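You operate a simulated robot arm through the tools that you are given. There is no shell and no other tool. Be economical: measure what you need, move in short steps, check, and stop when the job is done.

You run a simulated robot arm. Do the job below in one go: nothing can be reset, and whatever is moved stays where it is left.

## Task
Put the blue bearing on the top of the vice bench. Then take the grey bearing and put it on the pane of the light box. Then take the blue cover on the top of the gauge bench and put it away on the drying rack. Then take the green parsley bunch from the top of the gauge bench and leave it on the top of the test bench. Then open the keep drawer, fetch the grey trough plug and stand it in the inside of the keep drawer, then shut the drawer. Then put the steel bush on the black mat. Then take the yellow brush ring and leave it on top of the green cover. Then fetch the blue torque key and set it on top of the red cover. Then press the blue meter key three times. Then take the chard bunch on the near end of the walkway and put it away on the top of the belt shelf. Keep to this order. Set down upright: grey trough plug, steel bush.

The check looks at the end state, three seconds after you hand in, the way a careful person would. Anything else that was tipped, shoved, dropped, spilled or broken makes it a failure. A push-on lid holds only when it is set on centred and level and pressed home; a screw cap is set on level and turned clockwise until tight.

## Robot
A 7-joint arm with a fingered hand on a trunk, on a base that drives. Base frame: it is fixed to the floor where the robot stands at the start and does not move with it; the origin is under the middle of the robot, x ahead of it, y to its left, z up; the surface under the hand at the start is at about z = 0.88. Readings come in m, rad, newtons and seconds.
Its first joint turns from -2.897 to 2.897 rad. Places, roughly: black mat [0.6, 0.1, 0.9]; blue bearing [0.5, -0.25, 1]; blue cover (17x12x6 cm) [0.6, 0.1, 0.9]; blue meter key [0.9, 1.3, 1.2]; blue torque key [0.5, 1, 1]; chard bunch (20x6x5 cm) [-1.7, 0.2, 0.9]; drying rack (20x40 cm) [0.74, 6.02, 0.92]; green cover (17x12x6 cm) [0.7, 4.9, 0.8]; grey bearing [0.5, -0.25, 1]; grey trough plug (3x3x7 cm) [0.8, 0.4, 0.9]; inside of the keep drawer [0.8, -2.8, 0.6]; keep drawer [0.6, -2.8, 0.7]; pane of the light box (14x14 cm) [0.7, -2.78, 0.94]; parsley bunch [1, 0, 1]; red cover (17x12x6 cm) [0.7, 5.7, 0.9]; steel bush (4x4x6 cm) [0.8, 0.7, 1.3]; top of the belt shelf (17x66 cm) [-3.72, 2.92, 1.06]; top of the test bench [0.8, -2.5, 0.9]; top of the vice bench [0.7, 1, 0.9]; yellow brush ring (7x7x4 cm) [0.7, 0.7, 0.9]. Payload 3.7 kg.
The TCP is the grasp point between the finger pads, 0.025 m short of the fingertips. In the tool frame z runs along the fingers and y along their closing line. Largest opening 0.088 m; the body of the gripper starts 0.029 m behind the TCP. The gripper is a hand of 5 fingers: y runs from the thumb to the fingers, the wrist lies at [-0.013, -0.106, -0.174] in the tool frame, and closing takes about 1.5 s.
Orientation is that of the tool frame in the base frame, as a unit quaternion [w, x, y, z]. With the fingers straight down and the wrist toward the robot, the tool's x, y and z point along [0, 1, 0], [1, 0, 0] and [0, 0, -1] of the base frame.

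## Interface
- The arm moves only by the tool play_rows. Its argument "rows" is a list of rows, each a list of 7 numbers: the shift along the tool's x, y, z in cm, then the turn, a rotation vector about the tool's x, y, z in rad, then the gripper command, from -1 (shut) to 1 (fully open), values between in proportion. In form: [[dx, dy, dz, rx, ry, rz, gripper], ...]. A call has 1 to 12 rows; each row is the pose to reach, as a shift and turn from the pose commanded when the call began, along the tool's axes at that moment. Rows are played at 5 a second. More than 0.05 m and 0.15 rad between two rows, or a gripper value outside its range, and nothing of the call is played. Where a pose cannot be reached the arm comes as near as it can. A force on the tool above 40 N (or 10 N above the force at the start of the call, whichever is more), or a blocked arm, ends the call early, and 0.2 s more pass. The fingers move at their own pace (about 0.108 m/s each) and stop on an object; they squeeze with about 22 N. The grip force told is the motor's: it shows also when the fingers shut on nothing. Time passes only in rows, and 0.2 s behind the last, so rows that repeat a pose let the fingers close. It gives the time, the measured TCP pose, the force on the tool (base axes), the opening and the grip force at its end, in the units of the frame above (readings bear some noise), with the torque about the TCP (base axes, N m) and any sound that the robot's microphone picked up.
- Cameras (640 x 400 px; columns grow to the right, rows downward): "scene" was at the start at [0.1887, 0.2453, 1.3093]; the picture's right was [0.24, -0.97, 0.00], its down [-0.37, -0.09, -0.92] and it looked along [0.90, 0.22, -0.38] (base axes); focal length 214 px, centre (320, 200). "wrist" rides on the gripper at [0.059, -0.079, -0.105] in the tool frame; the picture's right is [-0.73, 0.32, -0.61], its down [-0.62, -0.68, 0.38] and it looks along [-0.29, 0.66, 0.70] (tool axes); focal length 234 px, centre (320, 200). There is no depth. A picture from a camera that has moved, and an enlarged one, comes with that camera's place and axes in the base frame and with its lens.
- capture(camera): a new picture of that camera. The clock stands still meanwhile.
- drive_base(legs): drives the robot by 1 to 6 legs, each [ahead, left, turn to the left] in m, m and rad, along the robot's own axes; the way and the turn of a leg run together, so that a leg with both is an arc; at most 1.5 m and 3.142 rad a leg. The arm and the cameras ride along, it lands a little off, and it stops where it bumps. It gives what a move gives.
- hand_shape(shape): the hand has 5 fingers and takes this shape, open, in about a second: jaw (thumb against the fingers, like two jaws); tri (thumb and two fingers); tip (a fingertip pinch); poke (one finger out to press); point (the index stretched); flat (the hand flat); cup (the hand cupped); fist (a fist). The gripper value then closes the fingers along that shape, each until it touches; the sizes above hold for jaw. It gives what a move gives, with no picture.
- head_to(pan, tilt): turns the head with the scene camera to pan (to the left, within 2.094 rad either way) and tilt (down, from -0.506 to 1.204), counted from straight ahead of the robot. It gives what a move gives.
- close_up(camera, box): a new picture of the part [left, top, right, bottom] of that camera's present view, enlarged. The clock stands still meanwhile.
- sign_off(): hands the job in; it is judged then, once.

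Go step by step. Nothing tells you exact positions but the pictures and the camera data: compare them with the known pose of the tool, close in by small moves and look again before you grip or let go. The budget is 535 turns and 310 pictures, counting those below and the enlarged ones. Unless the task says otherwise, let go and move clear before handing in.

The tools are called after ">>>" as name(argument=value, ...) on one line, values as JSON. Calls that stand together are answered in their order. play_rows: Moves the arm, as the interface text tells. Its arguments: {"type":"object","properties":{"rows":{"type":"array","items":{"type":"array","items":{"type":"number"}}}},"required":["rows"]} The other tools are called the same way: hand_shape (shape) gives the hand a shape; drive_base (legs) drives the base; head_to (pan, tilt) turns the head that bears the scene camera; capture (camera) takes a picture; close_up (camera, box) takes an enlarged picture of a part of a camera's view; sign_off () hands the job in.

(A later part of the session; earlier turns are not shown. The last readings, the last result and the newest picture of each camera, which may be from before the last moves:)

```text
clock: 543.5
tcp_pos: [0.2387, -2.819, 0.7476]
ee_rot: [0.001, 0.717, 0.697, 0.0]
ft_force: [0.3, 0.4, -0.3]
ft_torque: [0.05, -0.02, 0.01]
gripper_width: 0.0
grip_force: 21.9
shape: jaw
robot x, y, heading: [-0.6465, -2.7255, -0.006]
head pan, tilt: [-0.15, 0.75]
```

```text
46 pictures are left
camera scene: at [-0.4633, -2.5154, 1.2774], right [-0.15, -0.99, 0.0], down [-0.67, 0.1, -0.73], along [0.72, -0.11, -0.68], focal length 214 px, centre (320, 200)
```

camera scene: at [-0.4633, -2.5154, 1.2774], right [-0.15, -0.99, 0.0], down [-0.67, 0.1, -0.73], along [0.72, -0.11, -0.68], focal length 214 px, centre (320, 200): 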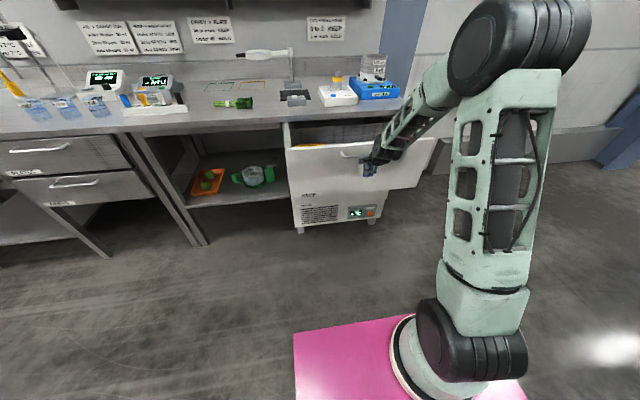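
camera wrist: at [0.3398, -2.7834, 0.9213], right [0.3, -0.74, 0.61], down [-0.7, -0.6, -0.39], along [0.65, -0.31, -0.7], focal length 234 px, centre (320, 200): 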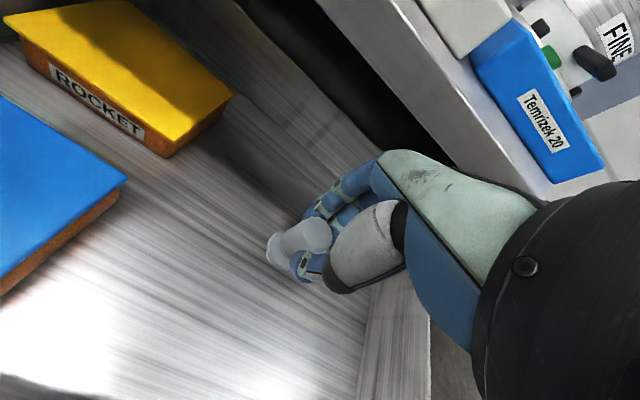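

Smooth. I'll retract the arm 20 cm, drive forward 20 cm, and continue pushing.

>>> play_rows(rows=[[0, -4, 0, 0, 0, 0, -1], [0, -8, 0, 0, 0, 0, -1], [0, -12, 0, 0, 0, 0, -1], [0, -16, 0, 0, 0, 0, -1], [0, -20.5, 0, 0, 0, 0, -1]])

>>> drive_base(legs=[[0.18, 0, 0]])

```text
clock: 544.7
tcp_pos: [0.0399, -2.8144, 0.7478]
ee_rot: [0.0, 0.717, 0.697, 0.0]
ft_force: [-0.2, 0.9, -0.5]
ft_torque: [-0.01, -0.01, 0.01]
gripper_width: 0.0
grip_force: 22.3
shape: jaw
out of reach, approached as far as the arm can: row 5
robot x, y, heading: [-0.6444, -2.7234, 0.0]
head pan, tilt: [-0.15, 0.75]
```

```text
clock: 546.2
tcp_pos: [0.2221, -2.8145, 0.7493]
ee_rot: [-0.001, 0.717, 0.697, 0.001]
ft_force: [-0.3, -0.5, 0.3]
ft_torque: [0.01, -0.02, 0.01]
gripper_width: 0.0001
grip_force: 21.6
shape: jaw
robot x, y, heading: [-0.47, -2.7271, -0.001]
head pan, tilt: [-0.15, 0.75]
```

>>> play_rows(rows=[[0, 0.6, 0, 0, 0, 0, -1], [0, 1.2, 0, 0, 0, 0, -1], [0, 1.8, 0, 0, 0, 0, -1], [0, 2.4, 0, 0, 0, 0, -1], [0, 3.0, 0, 0, 0, 0, -1], [0, 3.6, 0, 0, 0, 0, -1], [0, 4.2, 0, 0, 0, 0, -1], [0, 4.8, 0, 0, 0, 0, -1], [0, 5.4, 0, 0, 0, 0, -1], [0, 6.0, 0, 0, 0, 0, -1], [0, 6.6, 0, 0, 0, 0, -1], [0, 7.2, 0, 0, 0, 0, -1]])

>>> play_rows(rows=[[0, 0.6, 0, 0, 0, 0, -1], [0, 1.2, 0, 0, 0, 0, -1], [0, 1.8, 0, 0, 0, 0, -1], [0, 2.4, 0, 0, 0, 0, -1], [0, 3.0, 0, 0, 0, 0, -1], [0, 3.6, 0, 0, 0, 0, -1], [0, 4.2, 0, 0, 0, 0, -1], [0, 4.8, 0, 0, 0, 0, -1], [0, 5.4, 0, 0, 0, 0, -1], [0, 6.0, 0, 0, 0, 0, -1], [0, 6.6, 0, 0, 0, 0, -1], [0, 7.2, 0, 0, 0, 0, -1]])

>>> play_rows(rows=[[0, 0.5, 0, 0, 0, 0, -1], [0, 1.0, 0, 0, 0, 0, -1], [0, 1.5, 0, 0, 0, 0, -1], [0, 2.0, 0, 0, 0, 0, -1], [0, 2.5, 0, 0, 0, 0, -1], [0, 3.0, 0, 0, 0, 0, -1], [0, 3.5, 0, 0, 0, 0, -1], [0, 4.0, 0, 0, 0, 0, -1], [0, 4.5, 0, 0, 0, 0, -1], [0, 5.0, 0, 0, 0, 0, -1]])

>>> capture(camera="scene")

```text
clock: 548.9
tcp_pos: [0.2938, -2.8168, 0.7489]
ee_rot: [0.0, 0.717, 0.697, 0.001]
ft_force: [-0.5, -0.7, -0.2]
ft_torque: [-0.03, -0.01, -0.01]
gripper_width: 0.0001
grip_force: 21.8
shape: jaw
robot x, y, heading: [-0.4658, -2.724, -0.003]
head pan, tilt: [-0.15, 0.75]
```

```text
clock: 551.5
tcp_pos: [0.3658, -2.8191, 0.7496]
ee_rot: [0.001, 0.717, 0.697, 0.0]
ft_force: [-0.4, -0.5, -0.5]
ft_torque: [-0.01, -0.01, 0.0]
gripper_width: 0.0001
grip_force: 21.5
shape: jaw
robot x, y, heading: [-0.4633, -2.7249, -0.004]
head pan, tilt: [-0.15, 0.75]
```

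```text
clock: 553.6
tcp_pos: [0.4167, -2.8208, 0.7496]
ee_rot: [0.0, 0.717, 0.697, -0.001]
ft_force: [-0.3, -0.1, -1.1]
ft_torque: [-0.01, -0.07, 0.0]
gripper_width: 0.0002
grip_force: 22.1
shape: jaw
robot x, y, heading: [-0.4622, -2.7252, 0.001]
head pan, tilt: [-0.15, 0.75]
```

```text
45 pictures are left
camera scene: at [-0.2828, -2.5159, 1.2774], right [-0.15, -0.99, 0.0], down [-0.67, 0.1, -0.73], along [0.72, -0.11, -0.68], focal length 214 px, centre (320, 200)
```

scene: 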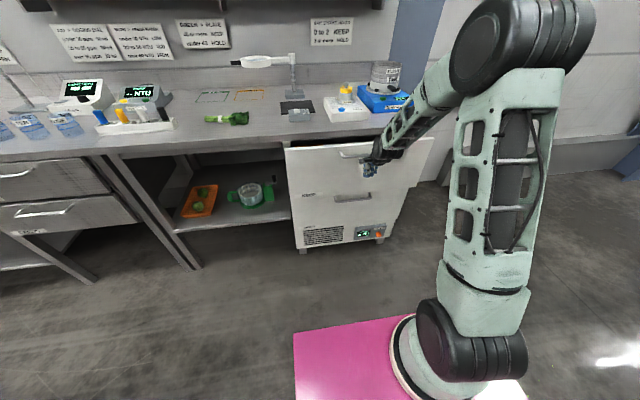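

>>> play_rows(rows=[[0, 0.4, 0, 0, 0, 0, -1], [0, 0.8, 0, 0, 0, 0, -1], [0, 1.2, 0, 0, 0, 0, -1], [0, 1.6, 0, 0, 0, 0, -1], [0, 2.0, 0, 0, 0, 0, -1], [0, 2.4, 0, 0, 0, 0, -1], [0, 2.8, 0, 0, 0, 0, -1], [0, 3.2, 0, 0, 0, 0, -1]])

```text
clock: 555.5
tcp_pos: [0.4469, -2.822, 0.7493]
ee_rot: [0.0, 0.717, 0.697, -0.001]
ft_force: [-0.9, 0.8, -2.9]
ft_torque: [-0.01, -0.01, -0.01]
gripper_width: 0.0001
grip_force: 22.3
shape: jaw
robot x, y, heading: [-0.4638, -2.7285, -0.003]
head pan, tilt: [-0.15, 0.75]
```

>>> play_rows(rows=[[0, 0.3, 0, 0, 0, 0, -1], [0, 0.6, 0, 0, 0, 0, -1], [0, 0.9, 0, 0, 0, 0, -1], [0, 1.2, 0, 0, 0, 0, -1], [0, 1.5, 0, 0, 0, 0, -1]])

>>> close_up(camera="scene", box=[270, 110, 450, 250])

```text
clock: 556.6
tcp_pos: [0.4623, -2.8228, 0.7489]
ee_rot: [0.0, 0.717, 0.697, 0.0]
ft_force: [-1.3, -0.9, -0.5]
ft_torque: [-0.01, 0.0, -0.01]
gripper_width: 0.0002
grip_force: 22.0
shape: jaw
robot x, y, heading: [-0.4651, -2.7273, -0.001]
head pan, tilt: [-0.15, 0.75]
```

```text
2.86 times, centred on (360, 180) of scene
camera zoom: at [-0.2828, -2.5159, 1.2774], right [-0.15, -0.99, 0.0], down [-0.67, 0.1, -0.73], along [0.72, -0.11, -0.68], focal length 613 px, centre (206, 257)
```

zoom: 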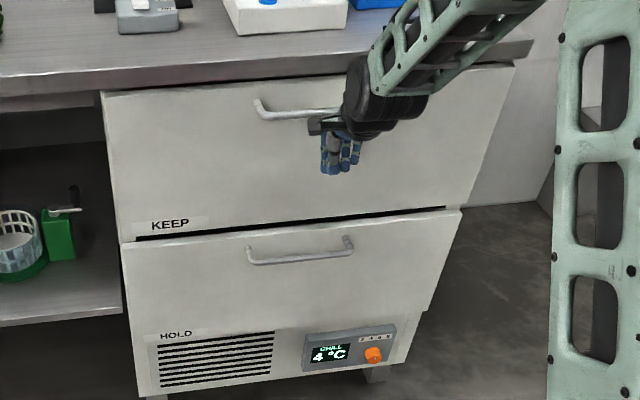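

>>> play_rows(rows=[[0, 0.3, 0, 0, 0, 0, -1], [0, 0.6, 0, 0, 0, 0, -1], [0, 0.9, 0, 0, 0, 0, -1], [0, 1.2, 0, 0, 0, 0, -1]])

```text
clock: 557.7
tcp_pos: [0.4718, -2.8218, 0.7462]
ee_rot: [-0.005, 0.717, 0.697, -0.004]
ft_force: [-1.3, 0.5, -2.9]
ft_torque: [-0.01, -0.13, 0.02]
gripper_width: 0.0
grip_force: 22.3
shape: jaw
robot x, y, heading: [-0.4637, -2.7223, 0.003]
head pan, tilt: [-0.15, 0.75]
stopped in row 4: the force on the tool passed its limit at 43 N (the readings are from after the stop); the commanded pose is now the measured one
```

The drawer is shut (firm stop). Retreat and drive to the vice bench for the steel bush.

>>> play_rows(rows=[[0, -3, 0, 0, 0, 0, -1], [0, -7, 0, 0, 0, 0, -1], [0, -11, 0, 0, 0, 0, -1], [0, -15, -2, 0, 0, 0, 0], [0, -18, -6, 0, 0, 0, 1], [0, -18, -10, 0, 0, 0, 1], [0, -18, -15, 0, 0, 0, 1], [0, -18, -20, 0, 0, 0, 1], [0, -18, -25, 0, 0, 0, 1], [0, -18, -30, 0, 0, 0, 1], [0, -18, -35, 0, 0, 0, 1], [0, -18, -40, 0, 0, 0, 1]])

>>> drive_base(legs=[[0.15, 1.4, 0], [0, 1.4, 0], [0, 0.5, 0]])

>>> head_to(pan=0.0, tilt=0.15)

>>> capture(camera="scene")

```text
clock: 560.3
tcp_pos: [0.2935, -2.8162, 1.1473]
ee_rot: [-0.005, 0.717, 0.697, -0.003]
ft_force: [-0.3, 0.7, -0.3]
ft_torque: [-0.01, -0.01, 0.0]
gripper_width: 0.0877
grip_force: 0.1
shape: jaw
robot x, y, heading: [-0.4612, -2.7265, -0.008]
head pan, tilt: [-0.15, 0.75]
```

```text
clock: 576.4
tcp_pos: [0.4384, 0.4844, 1.1472]
ee_rot: [-0.003, 0.715, 0.699, -0.003]
ft_force: [-0.4, -0.8, 0.0]
ft_torque: [0.02, -0.02, 0.0]
gripper_width: 0.0878
grip_force: 0.2
shape: jaw
robot x, y, heading: [-0.3174, 0.5722, 0.003]
head pan, tilt: [-0.15, 0.75]
```

```text
clock: 577.4
tcp_pos: [0.4399, 0.4848, 1.1466]
ee_rot: [-0.004, 0.715, 0.699, -0.003]
ft_force: [-0.2, 0.1, 1.3]
ft_torque: [-0.03, -0.01, 0.01]
gripper_width: 0.0877
grip_force: 0.0
shape: jaw
robot x, y, heading: [-0.3172, 0.573, -0.003]
head pan, tilt: [0.0, 0.15]
```

```text
43 pictures are left
camera scene: at [-0.1291, 0.7953, 1.3317], right [0.0, -1.0, 0.0], down [-0.15, 0.0, -0.99], along [0.99, 0.0, -0.15], focal length 214 px, centre (320, 200)
```

scene: 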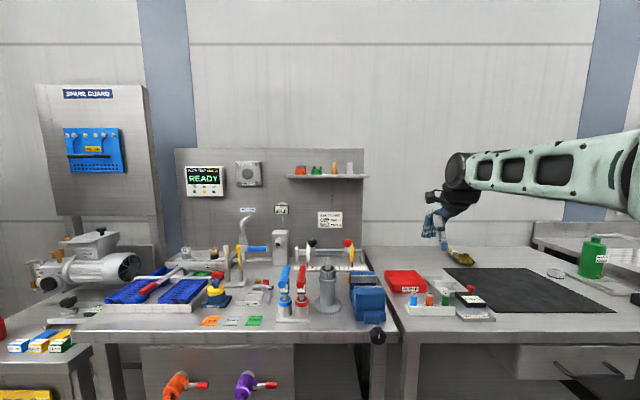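

Steel bush at about (0.795,0.667) on the shelf (z≈1.30). Drive closer and move the hand above it, high.

>>> drive_base(legs=[[0.2, 0, 0]])

>>> play_rows(rows=[[2, -2, -4, 0, 0, 0, 0.4], [4, -2, -8, 0, 0, 0, 0.4], [6, -2, -12, 0, 0, 0, 0.4], [8, -2, -16, 0, 0, 0, 0.4], [10, -2, -20, 0, 0, 0, 0.4], [12, -2, -24, 0, 0, 0, 0.4], [14, -1, -28, 0, 0, 0, 0.4], [17, 2, -30, 0, 0, 0, 0.4]])

```text
clock: 579.0
tcp_pos: [0.6393, 0.4854, 1.1475]
ee_rot: [-0.003, 0.715, 0.699, -0.003]
ft_force: [-0.7, 0.4, -0.7]
ft_torque: [0.0, -0.01, 0.0]
gripper_width: 0.0877
grip_force: 0.0
shape: jaw
robot x, y, heading: [-0.1173, 0.5704, 0.007]
head pan, tilt: [0.0, 0.15]
```

```text
clock: 580.8
tcp_pos: [0.6389, 0.6303, 1.4251]
ee_rot: [-0.004, 0.715, 0.699, -0.003]
ft_force: [0.3, 0.3, -0.6]
ft_torque: [-0.03, -0.04, 0.02]
gripper_width: 0.062
grip_force: 0.0
shape: jaw
out of reach, approached as far as the arm can: row 8
robot x, y, heading: [-0.1201, 0.5723, 0.005]
head pan, tilt: [0.0, 0.15]
```

>>> drive_base(legs=[[0.1, 0.02, 0]])

>>> play_rows(rows=[[1.3, 1.5, 0.5, 0, 0, 0.03, 0.4], [1.3, 3.5, 1, 0, 0, 0.03, 0.4]])

>>> capture(camera="wrist")

```text
clock: 582.0
tcp_pos: [0.7373, 0.651, 1.4249]
ee_rot: [-0.003, 0.715, 0.699, -0.003]
ft_force: [-0.3, -0.5, 0.8]
ft_torque: [0.03, 0.0, 0.02]
gripper_width: 0.0616
grip_force: 0.1
shape: jaw
robot x, y, heading: [-0.0225, 0.5928, 0.001]
head pan, tilt: [0.0, 0.15]
```

```text
clock: 582.6
tcp_pos: [0.7622, 0.666, 1.406]
ee_rot: [-0.003, 0.726, 0.688, -0.003]
ft_force: [0.6, -0.3, 0.0]
ft_torque: [0.0, 0.03, 0.02]
gripper_width: 0.0616
grip_force: 0.2
shape: jaw
out of reach, approached as far as the arm can: row 1, 2
robot x, y, heading: [-0.0241, 0.5972, 0.004]
head pan, tilt: [0.0, 0.15]
```

```text
42 pictures are left
camera wrist: at [0.6888, 0.7272, 1.512], right [0.29, -0.74, 0.6], down [-0.72, -0.59, -0.38], along [0.63, -0.32, -0.7], focal length 234 px, centre (320, 200)
```

wrist: 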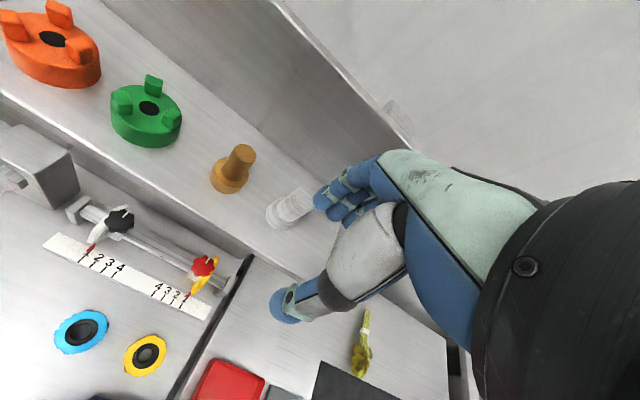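

Bush measured at about (0.808,0.669). I need ~4 cm more reach: nudge the base forward.

>>> drive_base(legs=[[0.04, 0, 0]])

```text
clock: 583.5
tcp_pos: [0.8021, 0.6672, 1.4065]
ee_rot: [-0.003, 0.725, 0.688, -0.003]
ft_force: [0.6, 0.2, -0.8]
ft_torque: [-0.02, -0.01, 0.01]
gripper_width: 0.0616
grip_force: 0.1
shape: jaw
robot x, y, heading: [0.0206, 0.5964, 0.004]
head pan, tilt: [0.0, 0.15]
```

>>> close_up(camera="wrist", box=[220, 150, 400, 330])

>>> close_up(camera="scene", box=[330, 120, 400, 190])

```text
2.22 times, centred on (310, 240) of wrist
camera zoom: at [0.7281, 0.7272, 1.5124], right [0.29, -0.74, 0.6], down [-0.72, -0.59, -0.38], along [0.63, -0.32, -0.7], focal length 520 px, centre (342, 111)
```

zoom: 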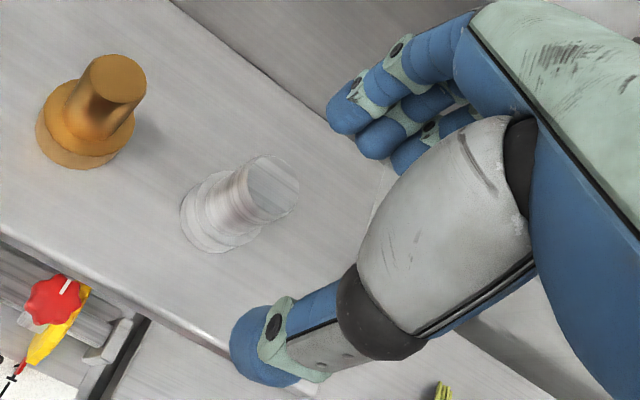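

```text
5.71 times, centred on (365, 155) of scene
camera zoom: at [0.2097, 0.8165, 1.3318], right [0.0, -1.0, 0.0], down [-0.15, 0.0, -0.99], along [0.99, 0.0, -0.15], focal length 1226 px, centre (63, 457)
```

zoom: 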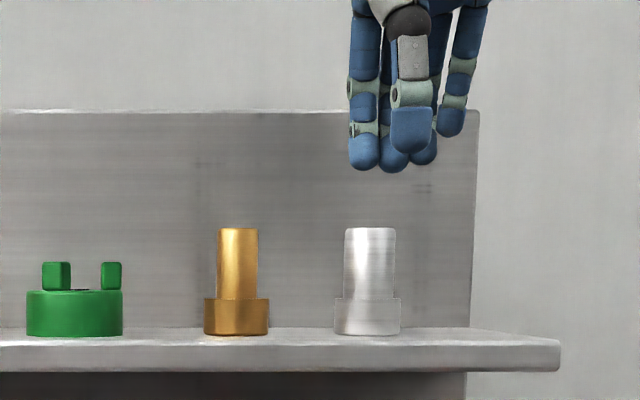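

Aligned in y. Move 0.8 cm deeper and descend to z≈1.347.

>>> play_rows(rows=[[0, 0.4, 1.5, 0, 0, 0, 0.4], [0, 0.8, 3, 0, 0, 0, 0.4], [0, 0.8, 4.5, 0, 0, 0, 0.4], [0, 0.8, 6, 0, 0, 0, 0.4]])

>>> play_rows(rows=[[0, 0, 0, 0, 0, 0, 0.1], [0, 0, 0, 0, 0, 0, -0.2], [0, 0, 0, 0, 0, 0, -0.35], [0, 0, 0, 0, 0, 0, -0.5], [0, 0, 0, 0, 0, 0, -0.7], [0, 0, 0, 0, 0, 0, -1], [0, 0, 0, 0, 0, 0, -1]])

>>> close_up(camera="scene", box=[330, 120, 400, 190])

```text
clock: 584.5
tcp_pos: [0.8101, 0.6663, 1.3476]
ee_rot: [-0.004, 0.726, 0.688, -0.001]
ft_force: [-0.3, 0.5, -1.1]
ft_torque: [0.01, 0.0, -0.02]
gripper_width: 0.0619
grip_force: 0.1
shape: jaw
robot x, y, heading: [0.0191, 0.594, -0.0]
head pan, tilt: [0.0, 0.15]
```

```text
clock: 586.1
tcp_pos: [0.8098, 0.6654, 1.3471]
ee_rot: [-0.003, 0.726, 0.688, -0.003]
ft_force: [0.3, -0.9, 1.5]
ft_torque: [0.0, -0.01, -0.01]
gripper_width: 0.0138
grip_force: 22.3
shape: jaw
robot x, y, heading: [0.0181, 0.5906, 0.001]
head pan, tilt: [0.0, 0.15]
```

```text
5.71 times, centred on (365, 155) of scene
camera zoom: at [0.2097, 0.8165, 1.3318], right [0.0, -1.0, 0.0], down [-0.15, 0.0, -0.99], along [0.99, 0.0, -0.15], focal length 1226 px, centre (63, 457)
```

zoom: 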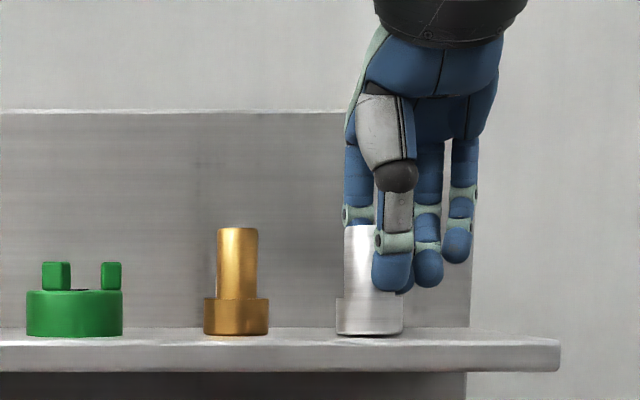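

Gripped upright. Lift 3.5 cm, withdraw back, then go over to the mat.

>>> play_rows(rows=[[0, 0, -1, 0, 0, 0, -1], [0, 0, -2.2, 0, 0, 0, -1], [0, 0, -3.5, 0, 0, 0, -1], [0, -3, -3.8, 0, 0, 0, -1], [0, -7, -3.8, 0, 0, 0, -1], [0, -11, -3.8, 0, 0, 0, -1], [0, -15, -3.8, 0, 0, 0, -1], [0, -19, -3.8, 0, 0, 0, -1], [0, -23, -2, 0, 0, 0, -1], [0, -27, 0, 0, 0, 0, -1], [0, -30, 3, 0, 0, 0, -1]])

>>> drive_base(legs=[[-0.25, 0, 0], [0, -0.55, 0]])

>>> head_to(pan=-0.15, tilt=0.5)

>>> capture(camera="scene")

```text
clock: 588.5
tcp_pos: [0.5093, 0.6819, 1.319]
ee_rot: [-0.004, 0.725, 0.689, -0.004]
ft_force: [0.0, 0.4, -0.3]
ft_torque: [0.0, 0.0, 0.02]
gripper_width: 0.0136
grip_force: 21.8
shape: jaw
robot x, y, heading: [0.0199, 0.5925, 0.0]
head pan, tilt: [0.0, 0.15]
```

```text
clock: 593.0
tcp_pos: [0.2615, 0.1391, 1.3199]
ee_rot: [-0.003, 0.725, 0.689, -0.003]
ft_force: [-1.0, -0.2, -0.8]
ft_torque: [0.02, 0.03, 0.02]
gripper_width: 0.0139
grip_force: 22.0
shape: jaw
robot x, y, heading: [-0.2288, 0.0486, 0.002]
head pan, tilt: [0.0, 0.15]
```

```text
clock: 593.9
tcp_pos: [0.2615, 0.1391, 1.3191]
ee_rot: [-0.003, 0.725, 0.688, -0.004]
ft_force: [0.8, -0.2, -1.0]
ft_torque: [0.01, -0.01, 0.01]
gripper_width: 0.0134
grip_force: 22.2
shape: jaw
robot x, y, heading: [-0.2273, 0.0499, 0.008]
head pan, tilt: [-0.15, 0.499]
```

```text
38 pictures are left
camera scene: at [-0.0414, 0.259, 1.2995], right [-0.14, -0.99, 0.0], down [-0.47, 0.07, -0.88], along [0.87, -0.13, -0.48], focal length 214 px, centre (320, 200)
```

scene: 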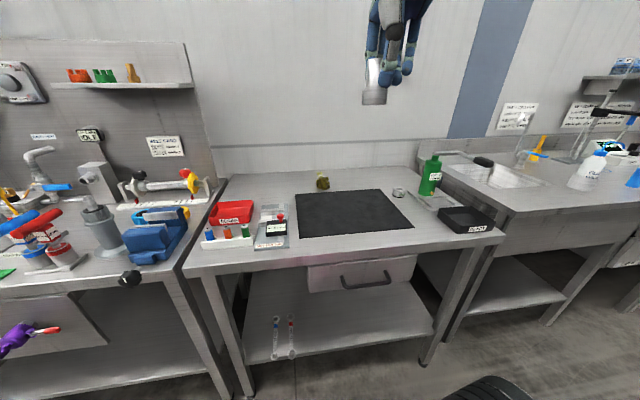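

>>> play_rows(rows=[[-0.8, 4, 2.5, 0, 0, -0.02, -1], [-1.6, 8, 5, 0, 0, -0.05, -1], [-2.4, 12, 7.5, 0, 0, -0.05, -1], [-3.2, 16, 10, 0, 0, -0.05, -1], [-4, 20, 12.5, 0, 0, -0.05, -1], [-4.8, 24, 15, 0, 0, -0.05, -1], [-5.6, 28, 17.5, 0, 0, -0.05, -1], [-6.4, 31.5, 20.5, 0, 0, -0.05, -1], [-7.1, 34.4, 24, 0, 0, -0.05, -1], [-7.1, 34.4, 28.5, 0, 0, -0.05, -1], [-7.1, 34.4, 33, 0, 0, -0.05, -1], [-7.1, 34.4, 37, 0, 0, -0.05, -1]])

>>> close_up(camera="scene", box=[310, 140, 420, 240])

```text
clock: 596.5
tcp_pos: [0.5991, 0.0496, 0.9468]
ee_rot: [-0.004, 0.708, 0.707, -0.003]
ft_force: [0.3, 0.1, 0.2]
ft_torque: [0.01, 0.02, 0.02]
gripper_width: 0.0134
grip_force: 21.7
shape: jaw
robot x, y, heading: [-0.2289, 0.0493, 0.009]
head pan, tilt: [-0.15, 0.499]
```

```text
4.00 times, centred on (365, 190) of scene
camera zoom: at [-0.0415, 0.259, 1.2994], right [-0.14, -0.99, 0.0], down [-0.47, 0.07, -0.88], along [0.87, -0.13, -0.48], focal length 858 px, centre (140, 240)
```

zoom: 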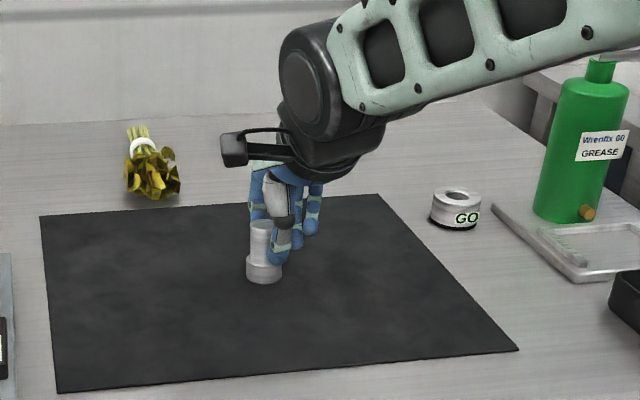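

>>> play_rows(rows=[[0, 0, 0.6, 0, 0, 0, -1], [0, 0, 1.1, 0, 0, 0, -1], [0, 0, 1.5, 0, 0, 0, -1]])

>>> play_rows(rows=[[0, 0, 0.2, 0, 0, 0, -1], [0, 0, 0.4, 0, 0, 0, -1]])

```text
clock: 597.3
tcp_pos: [0.5985, 0.0502, 0.9316]
ee_rot: [-0.004, 0.709, 0.706, -0.003]
ft_force: [-1.5, -0.5, -0.4]
ft_torque: [-0.03, 0.01, 0.03]
gripper_width: 0.0132
grip_force: 22.0
shape: jaw
robot x, y, heading: [-0.2306, 0.0511, 0.006]
head pan, tilt: [-0.15, 0.499]
```

```text
clock: 597.9
tcp_pos: [0.5983, 0.0496, 0.9293]
ee_rot: [-0.003, 0.708, 0.707, -0.001]
ft_force: [-4.1, -2.8, 12.8]
ft_torque: [0.0, -0.09, -0.04]
gripper_width: 0.0132
grip_force: 21.5
shape: jaw
robot x, y, heading: [-0.2297, 0.0444, 0.001]
head pan, tilt: [-0.15, 0.499]
```

Contact. Ease 1 mm and release in small steps.

>>> play_rows(rows=[[0, 0, -0.15, 0, 0, 0, -1], [0, 0, -0.15, 0, 0, 0, -0.66], [0, 0, -0.15, 0, 0, 0, -0.62], [0, 0, -0.15, 0, 0, 0, -0.58], [0, 0, -0.15, 0, 0, 0, -0.54], [0, 0, -0.15, 0, 0, 0, -0.48], [0, 0, -0.15, 0, 0, 0, -0.4], [0, 0, -0.15, 0, 0, 0, -0.25], [0, 0, -0.15, 0, 0, 0, 0], [0, 0, -0.15, 0, 0, 0, 0.4], [0, 0, -0.15, 0, 0, 0, 0.8]])

>>> play_rows(rows=[[0, 0, -2, 0, 0, 0, 0.8], [0, 0, -5, 0, 0, 0, 0.8], [0, 0, -9, 0, 0, 0, 0.8], [0, 0, -13, 0, 0, 0, 0.8], [0, 0, -17, 0, 0, 0, 1], [0, -4, -20, 0, 0, 0, 1], [0, -8, -22, 0, 0, 0, 1], [0, -12, -24, 0, 0, 0, 1], [0, -16, -26, 0, 0, 0, 1], [0, -20, -28, 0, 0, 0, 1], [0, -24, -28, 0, 0, 0, 1], [0, -28, -28, 0, 0, 0, 1]])

>>> close_up(camera="scene", box=[310, 140, 420, 240])

```text
clock: 600.3
tcp_pos: [0.5976, 0.0497, 0.9307]
ee_rot: [-0.004, 0.708, 0.706, -0.003]
ft_force: [0.0, 0.3, -0.1]
ft_torque: [0.02, 0.02, -0.02]
gripper_width: 0.0791
grip_force: 0.0
shape: jaw
robot x, y, heading: [-0.2304, 0.0471, 0.005]
head pan, tilt: [-0.15, 0.499]
```

```text
clock: 602.9
tcp_pos: [0.3211, 0.0505, 1.2107]
ee_rot: [-0.005, 0.708, 0.706, -0.003]
ft_force: [0.7, 0.0, 0.2]
ft_torque: [-0.05, 0.02, 0.0]
gripper_width: 0.0877
grip_force: 0.1
shape: jaw
robot x, y, heading: [-0.2294, 0.045, 0.005]
head pan, tilt: [-0.15, 0.499]
```

```text
4.00 times, centred on (365, 190) of scene
camera zoom: at [-0.0411, 0.259, 1.2994], right [-0.14, -0.99, 0.0], down [-0.47, 0.07, -0.88], along [0.87, -0.13, -0.48], focal length 858 px, centre (140, 240)
```

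zoom: 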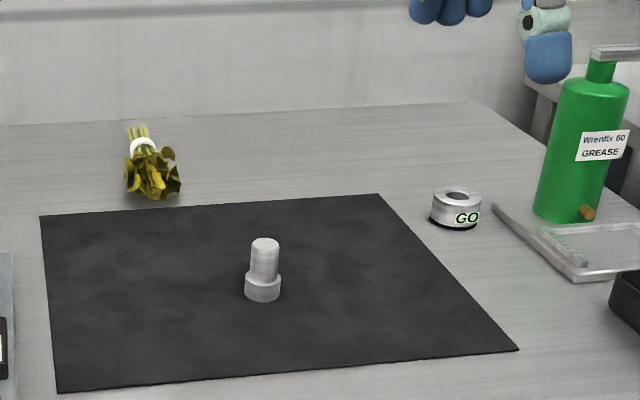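

The bush stands on the mat. Next the yellow brush ring at about (0.66,0.653) behind the vice. Drive left and get the hand above it.

>>> drive_base(legs=[[0, 0.52, 0], [0.08, 0, 0]])

>>> play_rows(rows=[[1, 4, 0, 0, 0, 0, 0.8], [2, 8, 0, 0, 0, 0, 0.8], [3, 12, 0, 0, 0, 0, 0.8], [4, 16, 0, 0, 0, 0, 0.8], [5, 20, 0, 0, 0, 0, 0.8], [6, 23, 2, 0, 0, 0, 0.8], [7, 25, 6, 0, 0, 0, 0.8]])

>>> capture(camera="wrist")

```text
clock: 606.5
tcp_pos: [0.3979, 0.5689, 1.2111]
ee_rot: [-0.003, 0.707, 0.707, -0.002]
ft_force: [0.2, 0.5, -0.1]
ft_torque: [0.02, 0.03, 0.03]
gripper_width: 0.0876
grip_force: 0.0
shape: jaw
robot x, y, heading: [-0.1532, 0.5648, 0.008]
head pan, tilt: [-0.15, 0.499]
```

```text
clock: 608.1
tcp_pos: [0.6483, 0.639, 1.1494]
ee_rot: [-0.003, 0.708, 0.706, -0.003]
ft_force: [0.0, -0.8, 0.6]
ft_torque: [-0.02, -0.01, 0.03]
gripper_width: 0.0796
grip_force: 0.0
shape: jaw
robot x, y, heading: [-0.1522, 0.5667, 0.008]
head pan, tilt: [-0.15, 0.499]
```

```text
35 pictures are left
camera wrist: at [0.5705, 0.6949, 1.2548], right [0.33, -0.73, 0.6], down [-0.68, -0.62, -0.38], along [0.65, -0.29, -0.7], focal length 234 px, centre (320, 200)
```

wrist: 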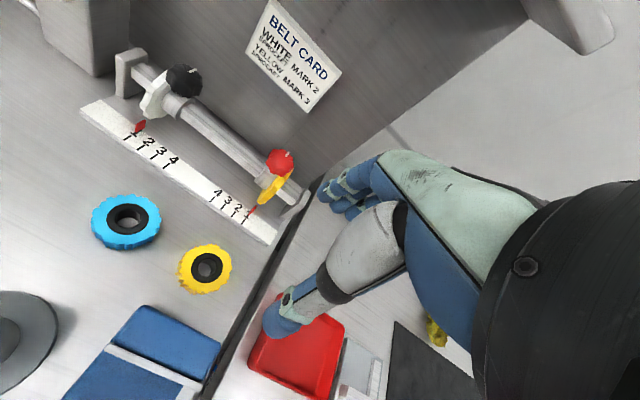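

Ring centre ≈(0.658,0.659). Descend around it and grip.

>>> play_rows(rows=[[1, 0.5, 4, 0, 0, 0, 0.85], [2, 0.9, 8, 0, 0, 0, 0.85], [2, 0.9, 12, 0, 0, 0, 0.85], [2, 0.9, 16, 0, 0, 0, 0.85]])

>>> capture(camera="wrist")

```text
clock: 609.1
tcp_pos: [0.6565, 0.6578, 0.9886]
ee_rot: [-0.003, 0.708, 0.707, -0.002]
ft_force: [-0.2, 0.6, -0.5]
ft_torque: [0.02, -0.01, 0.02]
gripper_width: 0.0815
grip_force: 0.0
shape: jaw
robot x, y, heading: [-0.1496, 0.565, 0.008]
head pan, tilt: [-0.15, 0.499]
```

```text
34 pictures are left
camera wrist: at [0.578, 0.7146, 1.0937], right [0.33, -0.73, 0.6], down [-0.68, -0.62, -0.38], along [0.65, -0.29, -0.7], focal length 234 px, centre (320, 200)
```

wrist: 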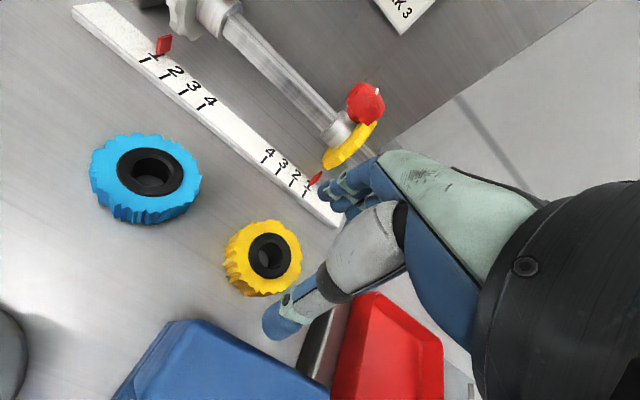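

>>> play_rows(rows=[[0.3, 0, 2.5, 0, 0, 0, 0.9], [0.3, 0, 5, 0, 0, 0, 0.9], [0.3, 0, 7.7, 0, 0, 0, 0.9], [0.3, 0, 7.7, 0, 0, 0, 0.5], [0.3, 0, 7.7, 0, 0, 0, -1], [0.3, 0, 7.7, 0, 0, 0, -1], [0.3, 0, 7.7, 0, 0, 0, -1], [0.3, 0, 7.7, 0, 0, 0, -1], [0.3, 0, 7.7, 0, 0, 0, -1]])

>>> play_rows(rows=[[0, 0, -1, 0, 0, 0, -1], [0, 0, -3, 0, 0, 0, -1], [0, 0, -6, 0, 0, 0, -1], [0, 0, -10, 0, 0, 0, -1], [0, 0, -14, 0, 0, 0, -1], [0, 0, -18, 0, 0, 0, -1], [0, 0, -22, 0, 0, 0, -1], [0, 0, -26, 0, 0, 0, -1], [0, -4, -28, 0, 0, 0, -1], [0, -8, -28, 0, 0, 0, -1], [0, -12, -28, 0, 0, 0, -1], [0, -16, -28, 0, 0, 0, -1]])

>>> capture(camera="wrist")

```text
clock: 611.1
tcp_pos: [0.6556, 0.6608, 0.911]
ee_rot: [-0.004, 0.707, 0.707, -0.003]
ft_force: [-0.8, -0.2, 0.3]
ft_torque: [0.01, -0.02, 0.02]
gripper_width: 0.0586
grip_force: 21.4
shape: jaw
robot x, y, heading: [-0.1484, 0.5686, 0.008]
head pan, tilt: [-0.15, 0.499]
```

```text
clock: 613.7
tcp_pos: [0.4962, 0.6631, 1.1932]
ee_rot: [-0.004, 0.707, 0.707, -0.003]
ft_force: [0.1, 0.5, -0.7]
ft_torque: [0.03, 0.02, 0.01]
gripper_width: 0.0585
grip_force: 22.0
shape: jaw
robot x, y, heading: [-0.152, 0.566, 0.009]
head pan, tilt: [-0.15, 0.499]
```

```text
33 pictures are left
camera wrist: at [0.4197, 0.7186, 1.2981], right [0.33, -0.73, 0.6], down [-0.69, -0.62, -0.38], along [0.65, -0.29, -0.7], focal length 234 px, centre (320, 200)
```

wrist: 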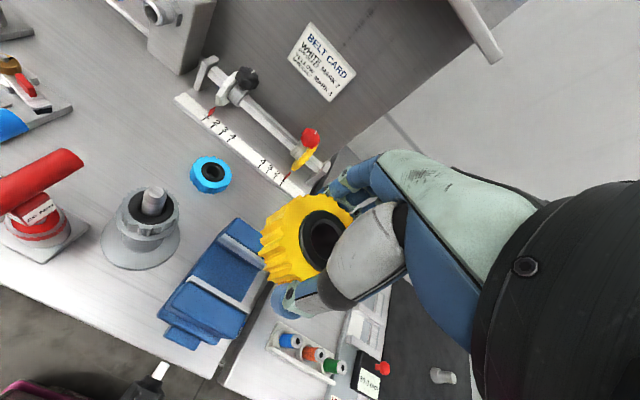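

Ring in hand. Retract and drive to the sink with the green cover.

>>> play_rows(rows=[[0, -4, 0, 0, 0, 0, -1], [0, -8, 0, 0, 0, 0, -1], [0, -12, 0, 0, 0, 0, -1], [0, -15, 0, 0, 0, 0, -1]])

>>> drive_base(legs=[[-0.27, 0, -0.008], [0, 1.5, 0], [0, 1.5, 0], [0.2, 0, 0], [0, 1.1, 0]])

>>> head_to(pan=0.0, tilt=0.6)

>>> capture(camera="scene")

```text
clock: 614.7
tcp_pos: [0.3473, 0.6613, 1.1944]
ee_rot: [-0.003, 0.707, 0.707, -0.003]
ft_force: [0.3, -0.5, -1.0]
ft_torque: [-0.04, 0.01, -0.02]
gripper_width: 0.0582
grip_force: 21.7
shape: jaw
robot x, y, heading: [-0.1499, 0.5657, 0.006]
head pan, tilt: [-0.15, 0.499]
```

```text
clock: 637.2
tcp_pos: [0.2928, 4.7628, 1.1954]
ee_rot: [-0.004, 0.708, 0.706, -0.003]
ft_force: [0.4, 0.5, -0.7]
ft_torque: [0.0, -0.03, -0.01]
gripper_width: 0.0585
grip_force: 22.2
shape: jaw
robot x, y, heading: [-0.2053, 4.6678, 0.003]
head pan, tilt: [-0.15, 0.499]
```

```text
clock: 637.9
tcp_pos: [0.2934, 4.7635, 1.1953]
ee_rot: [-0.004, 0.708, 0.706, -0.002]
ft_force: [0.3, 0.3, -0.4]
ft_torque: [0.03, -0.02, 0.0]
gripper_width: 0.0586
grip_force: 21.8
shape: jaw
robot x, y, heading: [-0.2063, 4.6709, 0.0]
head pan, tilt: [0.0, 0.6]
```

```text
32 pictures are left
camera scene: at [-0.0192, 4.8926, 1.2903], right [0.0, -1.0, 0.0], down [-0.56, 0.0, -0.83], along [0.83, 0.0, -0.56], focal length 214 px, centre (320, 200)
```

scene: 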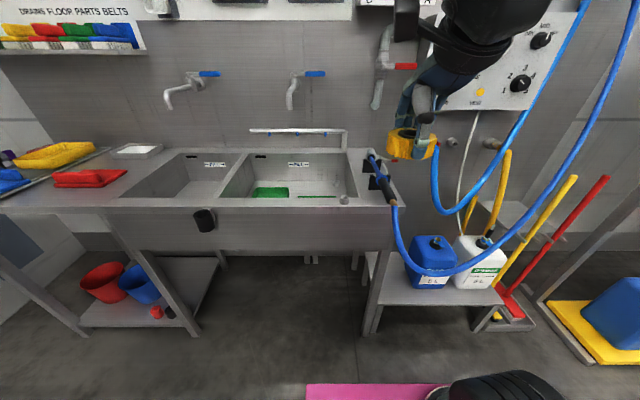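

>>> close_up(camera="scene", box=[210, 140, 410, 230])

```text
3.20 times, centred on (310, 185) of scene
camera zoom: at [-0.0192, 4.8926, 1.2903], right [0.0, -1.0, 0.0], down [-0.56, 0.0, -0.83], along [0.83, 0.0, -0.56], focal length 686 px, centre (352, 248)
```

zoom: 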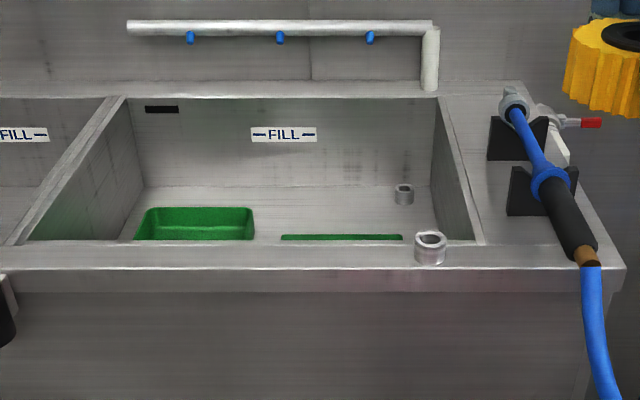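

The green cover (ridge visible) is near (0.7,4.9) in the sink; the other green item is a tub. Bring the ring above it and look down.

>>> play_rows(rows=[[1.5, 4, 0, 0, 0, 0, -1], [3, 8, 0, 0, 0, 0, -1], [4.5, 12, 0, 0, 0, 0, -1], [6, 16, 0, 0, 0, 0, -1], [7.5, 20, 0, 0, 0, 0, -1], [9, 24, 0, 0, 0, 0, -1], [10.5, 28, 0, 0, 0, 0, -1], [12, 32, 0, 0, 0, 0, -1], [13.5, 35, 2, 0, 0, 0, -1], [13.7, 36.5, 6, 0, 0, 0, -1], [13.7, 36.5, 10, 0, 0, 0, -1]])

>>> capture(camera="wrist")

```text
clock: 640.3
tcp_pos: [0.6573, 4.8978, 1.0928]
ee_rot: [-0.004, 0.709, 0.705, -0.002]
ft_force: [-0.5, 0.0, 0.1]
ft_torque: [-0.04, -0.02, -0.01]
gripper_width: 0.0584
grip_force: 22.2
shape: jaw
robot x, y, heading: [-0.2063, 4.6704, 0.005]
head pan, tilt: [0.0, 0.6]
```

```text
30 pictures are left
camera wrist: at [0.5798, 4.9544, 1.1972], right [0.32, -0.73, 0.6], down [-0.69, -0.62, -0.38], along [0.65, -0.29, -0.7], focal length 234 px, centre (320, 200)
```

wrist: 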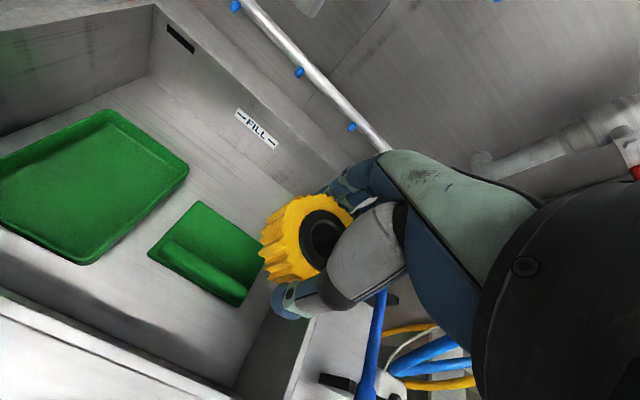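

Its ridge is at the front (x≈0.68) and the flat plate behind; ring target ≈(0.737,4.908). Drive 8 cm forward to be right above.

>>> drive_base(legs=[[0.08, 0.01, 0]])

>>> play_rows(rows=[[0, 0, 4, 0, 0, 0, -1], [0, 0, 8, 0, 0, 0, -1], [0, 0, 12, 0, 0, 0, -1], [0, 0, 16, 0, 0, 0, -1], [0, 0, 20, 0, 0, 0, -1]])

>>> capture(camera="wrist")

```text
clock: 641.3
tcp_pos: [0.7357, 4.9082, 1.0915]
ee_rot: [-0.003, 0.709, 0.705, -0.002]
ft_force: [0.1, 0.4, -1.0]
ft_torque: [0.0, -0.01, 0.0]
gripper_width: 0.0586
grip_force: 21.9
shape: jaw
robot x, y, heading: [-0.1253, 4.682, 0.004]
head pan, tilt: [0.0, 0.6]
```

```text
clock: 642.5
tcp_pos: [0.7364, 4.9093, 0.8918]
ee_rot: [-0.004, 0.709, 0.705, -0.002]
ft_force: [-0.1, 0.8, 0.3]
ft_torque: [-0.01, 0.01, 0.01]
gripper_width: 0.0586
grip_force: 21.7
shape: jaw
robot x, y, heading: [-0.1309, 4.6786, -0.002]
head pan, tilt: [0.0, 0.6]
```

```text
29 pictures are left
camera wrist: at [0.6587, 4.9657, 0.9969], right [0.32, -0.73, 0.6], down [-0.69, -0.62, -0.38], along [0.65, -0.29, -0.7], focal length 234 px, centre (320, 200)
```

wrist: 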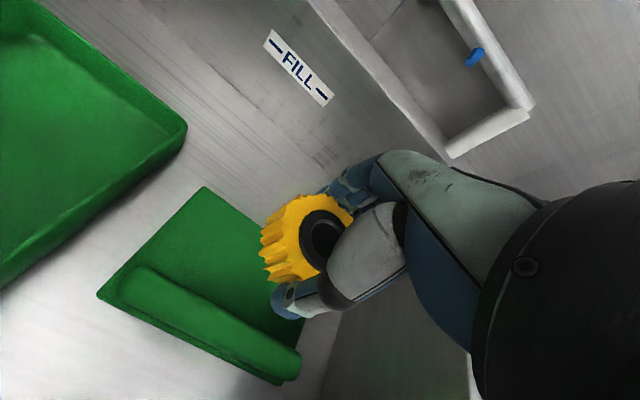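

Shift 1 cm toward the ridge and lower.

>>> play_rows(rows=[[0, -0.5, 2, 0, 0, 0, -1], [0, -0.9, 4, 0, 0, 0, -1], [0, -0.9, 6, 0, 0, 0, -1], [0, -0.9, 7, 0, 0, 0, -1]])

>>> play_rows(rows=[[0, 0, 0.4, 0, 0, 0, -1], [0, 0, 0.8, 0, 0, 0, -1]])

```text
clock: 643.5
tcp_pos: [0.7266, 4.9088, 0.8276]
ee_rot: [-0.002, 0.709, 0.705, 0.002]
ft_force: [2.0, -1.6, 33.9]
ft_torque: [0.08, 1.33, 0.02]
gripper_width: 0.0573
grip_force: 22.1
shape: jaw
robot x, y, heading: [-0.1254, 4.6789, 0.004]
head pan, tilt: [0.0, 0.6]
```

```text
clock: 643.8
tcp_pos: [0.728, 4.9091, 0.8264]
ee_rot: [-0.003, 0.709, 0.705, 0.002]
ft_force: [-1.8, -0.4, 11.9]
ft_torque: [0.02, 0.57, 0.03]
gripper_width: 0.0566
grip_force: 22.3
shape: jaw
robot x, y, heading: [-0.1273, 4.6799, 0.001]
head pan, tilt: [0.0, 0.6]
stopped in row 1: the force on the tool passed its limit at 49 N (the readings are from after the stop); the commanded pose is now the measured one
```

>>> capture(camera="wrist")

```text
28 pictures are left
camera wrist: at [0.6493, 4.965, 0.9317], right [0.32, -0.73, 0.6], down [-0.68, -0.62, -0.39], along [0.66, -0.29, -0.7], focal length 234 px, centre (320, 200)
```

wrist: 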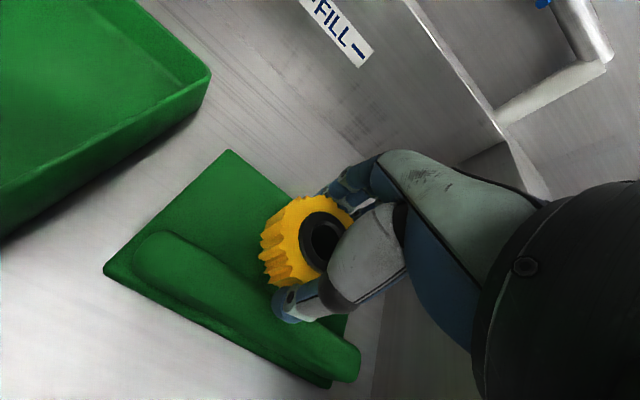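

The thumb stands on the ridge. Raise, yaw −60° so the thumb clears it, and lower again.

>>> play_rows(rows=[[0, 0, -3, 0, 0, 0.13, -1], [0, 0, -6, 0, 0, 0.26, -1], [0, 0, -8, 0, 0, 0.39, -1], [0, 0, -8, 0, 0, 0.53, -1], [0, 0, -8, 0, 0, 0.66, -1], [0, 0, -8, 0, 0, 0.79, -1], [0, 0, -8, 0, 0, 0.92, -1], [0, 0.2, -8, 0, 0, 1.05, -1]])

>>> capture(camera="wrist")

```text
clock: 645.6
tcp_pos: [0.7304, 4.9089, 0.9062]
ee_rot: [-0.004, 0.967, 0.253, 0.001]
ft_force: [0.3, 0.1, -0.4]
ft_torque: [-0.01, -0.03, 0.03]
gripper_width: 0.057
grip_force: 22.0
shape: jaw
robot x, y, heading: [-0.1244, 4.6762, -0.0]
head pan, tilt: [0.0, 0.6]
```

```text
27 pictures are left
camera wrist: at [0.7429, 5.0029, 1.011], right [-0.47, -0.64, 0.6], down [-0.88, 0.29, -0.38], along [0.07, -0.71, -0.7], focal length 234 px, centre (320, 200)
```

wrist: 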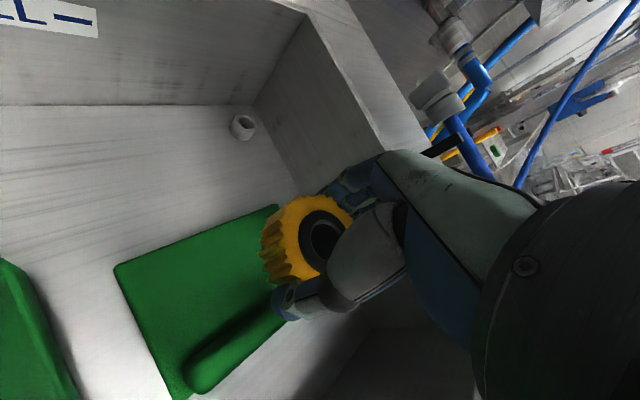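

Now everything fits between ridge and edge. Lower.

>>> play_rows(rows=[[0, 0, 3, 0, 0, 0, -1], [0, 0, 6, 0, 0, 0, -1], [0, 0, 7.6, 0, 0, 0, -1]])

```text
clock: 646.4
tcp_pos: [0.7287, 4.9089, 0.829]
ee_rot: [-0.002, 0.967, 0.255, 0.001]
ft_force: [-0.2, 0.6, 0.2]
ft_torque: [-0.01, -0.02, 0.0]
gripper_width: 0.0567
grip_force: 21.3
shape: jaw
robot x, y, heading: [-0.1226, 4.6769, -0.0]
head pan, tilt: [0.0, 0.6]
```

>>> play_rows(rows=[[0, 0, 0.4, 0, 0, 0, -1], [0, 0, 0.8, 0, 0, 0, -1]])

```text
clock: 647.0
tcp_pos: [0.7288, 4.9092, 0.8219]
ee_rot: [-0.002, 0.967, 0.255, 0.0]
ft_force: [0.1, 0.0, 0.3]
ft_torque: [0.01, 0.03, -0.03]
gripper_width: 0.0568
grip_force: 21.9
shape: jaw
robot x, y, heading: [-0.124, 4.6788, 0.0]
head pan, tilt: [0.0, 0.6]
```

>>> play_rows(rows=[[0, 0, 0.4, 0, 0, 0, -1], [0, 0, 0.8, 0, 0, 0, -1]])

```text
clock: 647.6
tcp_pos: [0.7298, 4.9084, 0.8136]
ee_rot: [-0.004, 0.967, 0.255, 0.0]
ft_force: [0.1, -0.8, 0.2]
ft_torque: [-0.01, 0.03, -0.03]
gripper_width: 0.0569
grip_force: 22.2
shape: jaw
robot x, y, heading: [-0.1261, 4.6774, 0.002]
head pan, tilt: [0.0, 0.6]
```

>>> play_rows(rows=[[0, 0, 0.4, 0, 0, 0, -1], [0, 0, 0.8, 0, 0, 0, -1]])

```text
clock: 648.2
tcp_pos: [0.7293, 4.9091, 0.8056]
ee_rot: [-0.003, 0.967, 0.255, 0.001]
ft_force: [1.0, 0.3, -0.5]
ft_torque: [-0.01, -0.02, -0.03]
gripper_width: 0.057
grip_force: 21.8
shape: jaw
robot x, y, heading: [-0.13, 4.6777, 0.003]
head pan, tilt: [0.0, 0.6]
```

>>> play_rows(rows=[[0, 0, 0.4, 0, 0, 0, -1], [0, 0, 0.8, 0, 0, 0, -1]])

```text
clock: 648.8
tcp_pos: [0.7288, 4.9092, 0.7967]
ee_rot: [-0.003, 0.967, 0.254, 0.0]
ft_force: [0.3, -0.1, 0.7]
ft_torque: [0.0, -0.02, 0.02]
gripper_width: 0.0569
grip_force: 21.9
shape: jaw
robot x, y, heading: [-0.1269, 4.6805, -0.003]
head pan, tilt: [0.0, 0.6]
```

>>> play_rows(rows=[[0, 0, 0.4, 0, 0, 0, -1], [0, 0, 0.8, 0, 0, 0, -1]])

>>> close_up(camera="wrist", box=[100, 140, 420, 400])

```text
clock: 649.4
tcp_pos: [0.7297, 4.9093, 0.7918]
ee_rot: [-0.003, 0.967, 0.255, 0.003]
ft_force: [-1.6, 0.3, 29.3]
ft_torque: [-0.07, 0.02, -0.02]
gripper_width: 0.0566
grip_force: 21.8
shape: jaw
robot x, y, heading: [-0.1275, 4.6816, -0.0]
head pan, tilt: [0.0, 0.6]
```

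```text
1.54 times, centred on (260, 270) of wrist
camera zoom: at [0.7417, 5.0037, 0.8977], right [-0.47, -0.64, 0.6], down [-0.88, 0.29, -0.38], along [0.07, -0.71, -0.7], focal length 360 px, centre (412, 92)
```

zoom: 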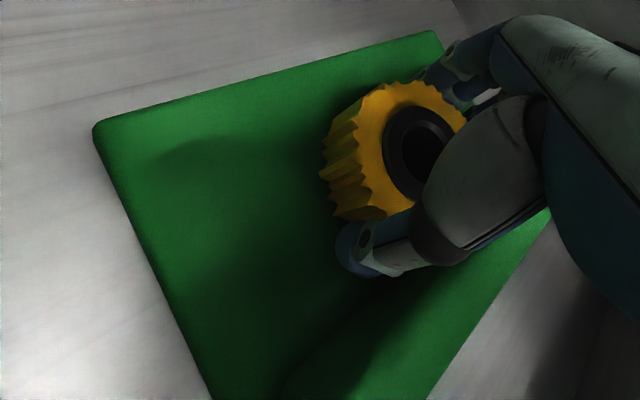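

On the plate. Ease off and release, then rise.

>>> play_rows(rows=[[0, 0, -0.3, 0, 0, 0, -1], [0, 0, -0.3, 0, 0, 0, 0.35], [0, 0, -0.3, 0, 0, 0, 0.5], [0, 0, -0.3, 0, 0, 0, 0.65], [0, 0, -0.3, 0, 0, 0, 0.8], [0, 0, -0.3, 0, 0, 0, 0.8], [0, 0, -2, 0, 0, 0, 0.8], [0, 0, -5, 0, 0, 0, 0.8], [0, 0, -9, 0, 0, 0, 0.8], [0, 0, -13, 0, 0, 0, 0.8], [0, 0, -17, 0, 0, 0, 0.8], [0, 0, -21, 0, 0, 0, 0.8]])

>>> close_up(camera="wrist", box=[100, 140, 420, 400])

```text
clock: 652.0
tcp_pos: [0.7298, 4.9063, 1.0008]
ee_rot: [-0.004, 0.967, 0.255, -0.001]
ft_force: [0.2, -0.1, -1.3]
ft_torque: [-0.02, -0.01, -0.02]
gripper_width: 0.0792
grip_force: 0.0
shape: jaw
robot x, y, heading: [-0.1256, 4.6785, 0.004]
head pan, tilt: [0.0, 0.6]
```

```text
1.54 times, centred on (260, 270) of wrist
camera zoom: at [0.7428, 5.0021, 1.1053], right [-0.47, -0.64, 0.6], down [-0.88, 0.29, -0.38], along [0.07, -0.71, -0.7], focal length 360 px, centre (412, 92)
```

zoom: 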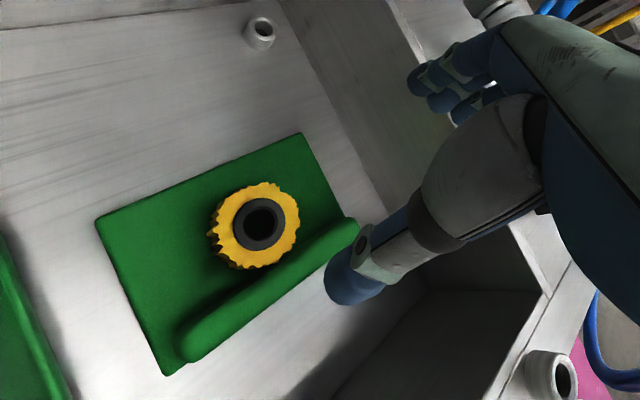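

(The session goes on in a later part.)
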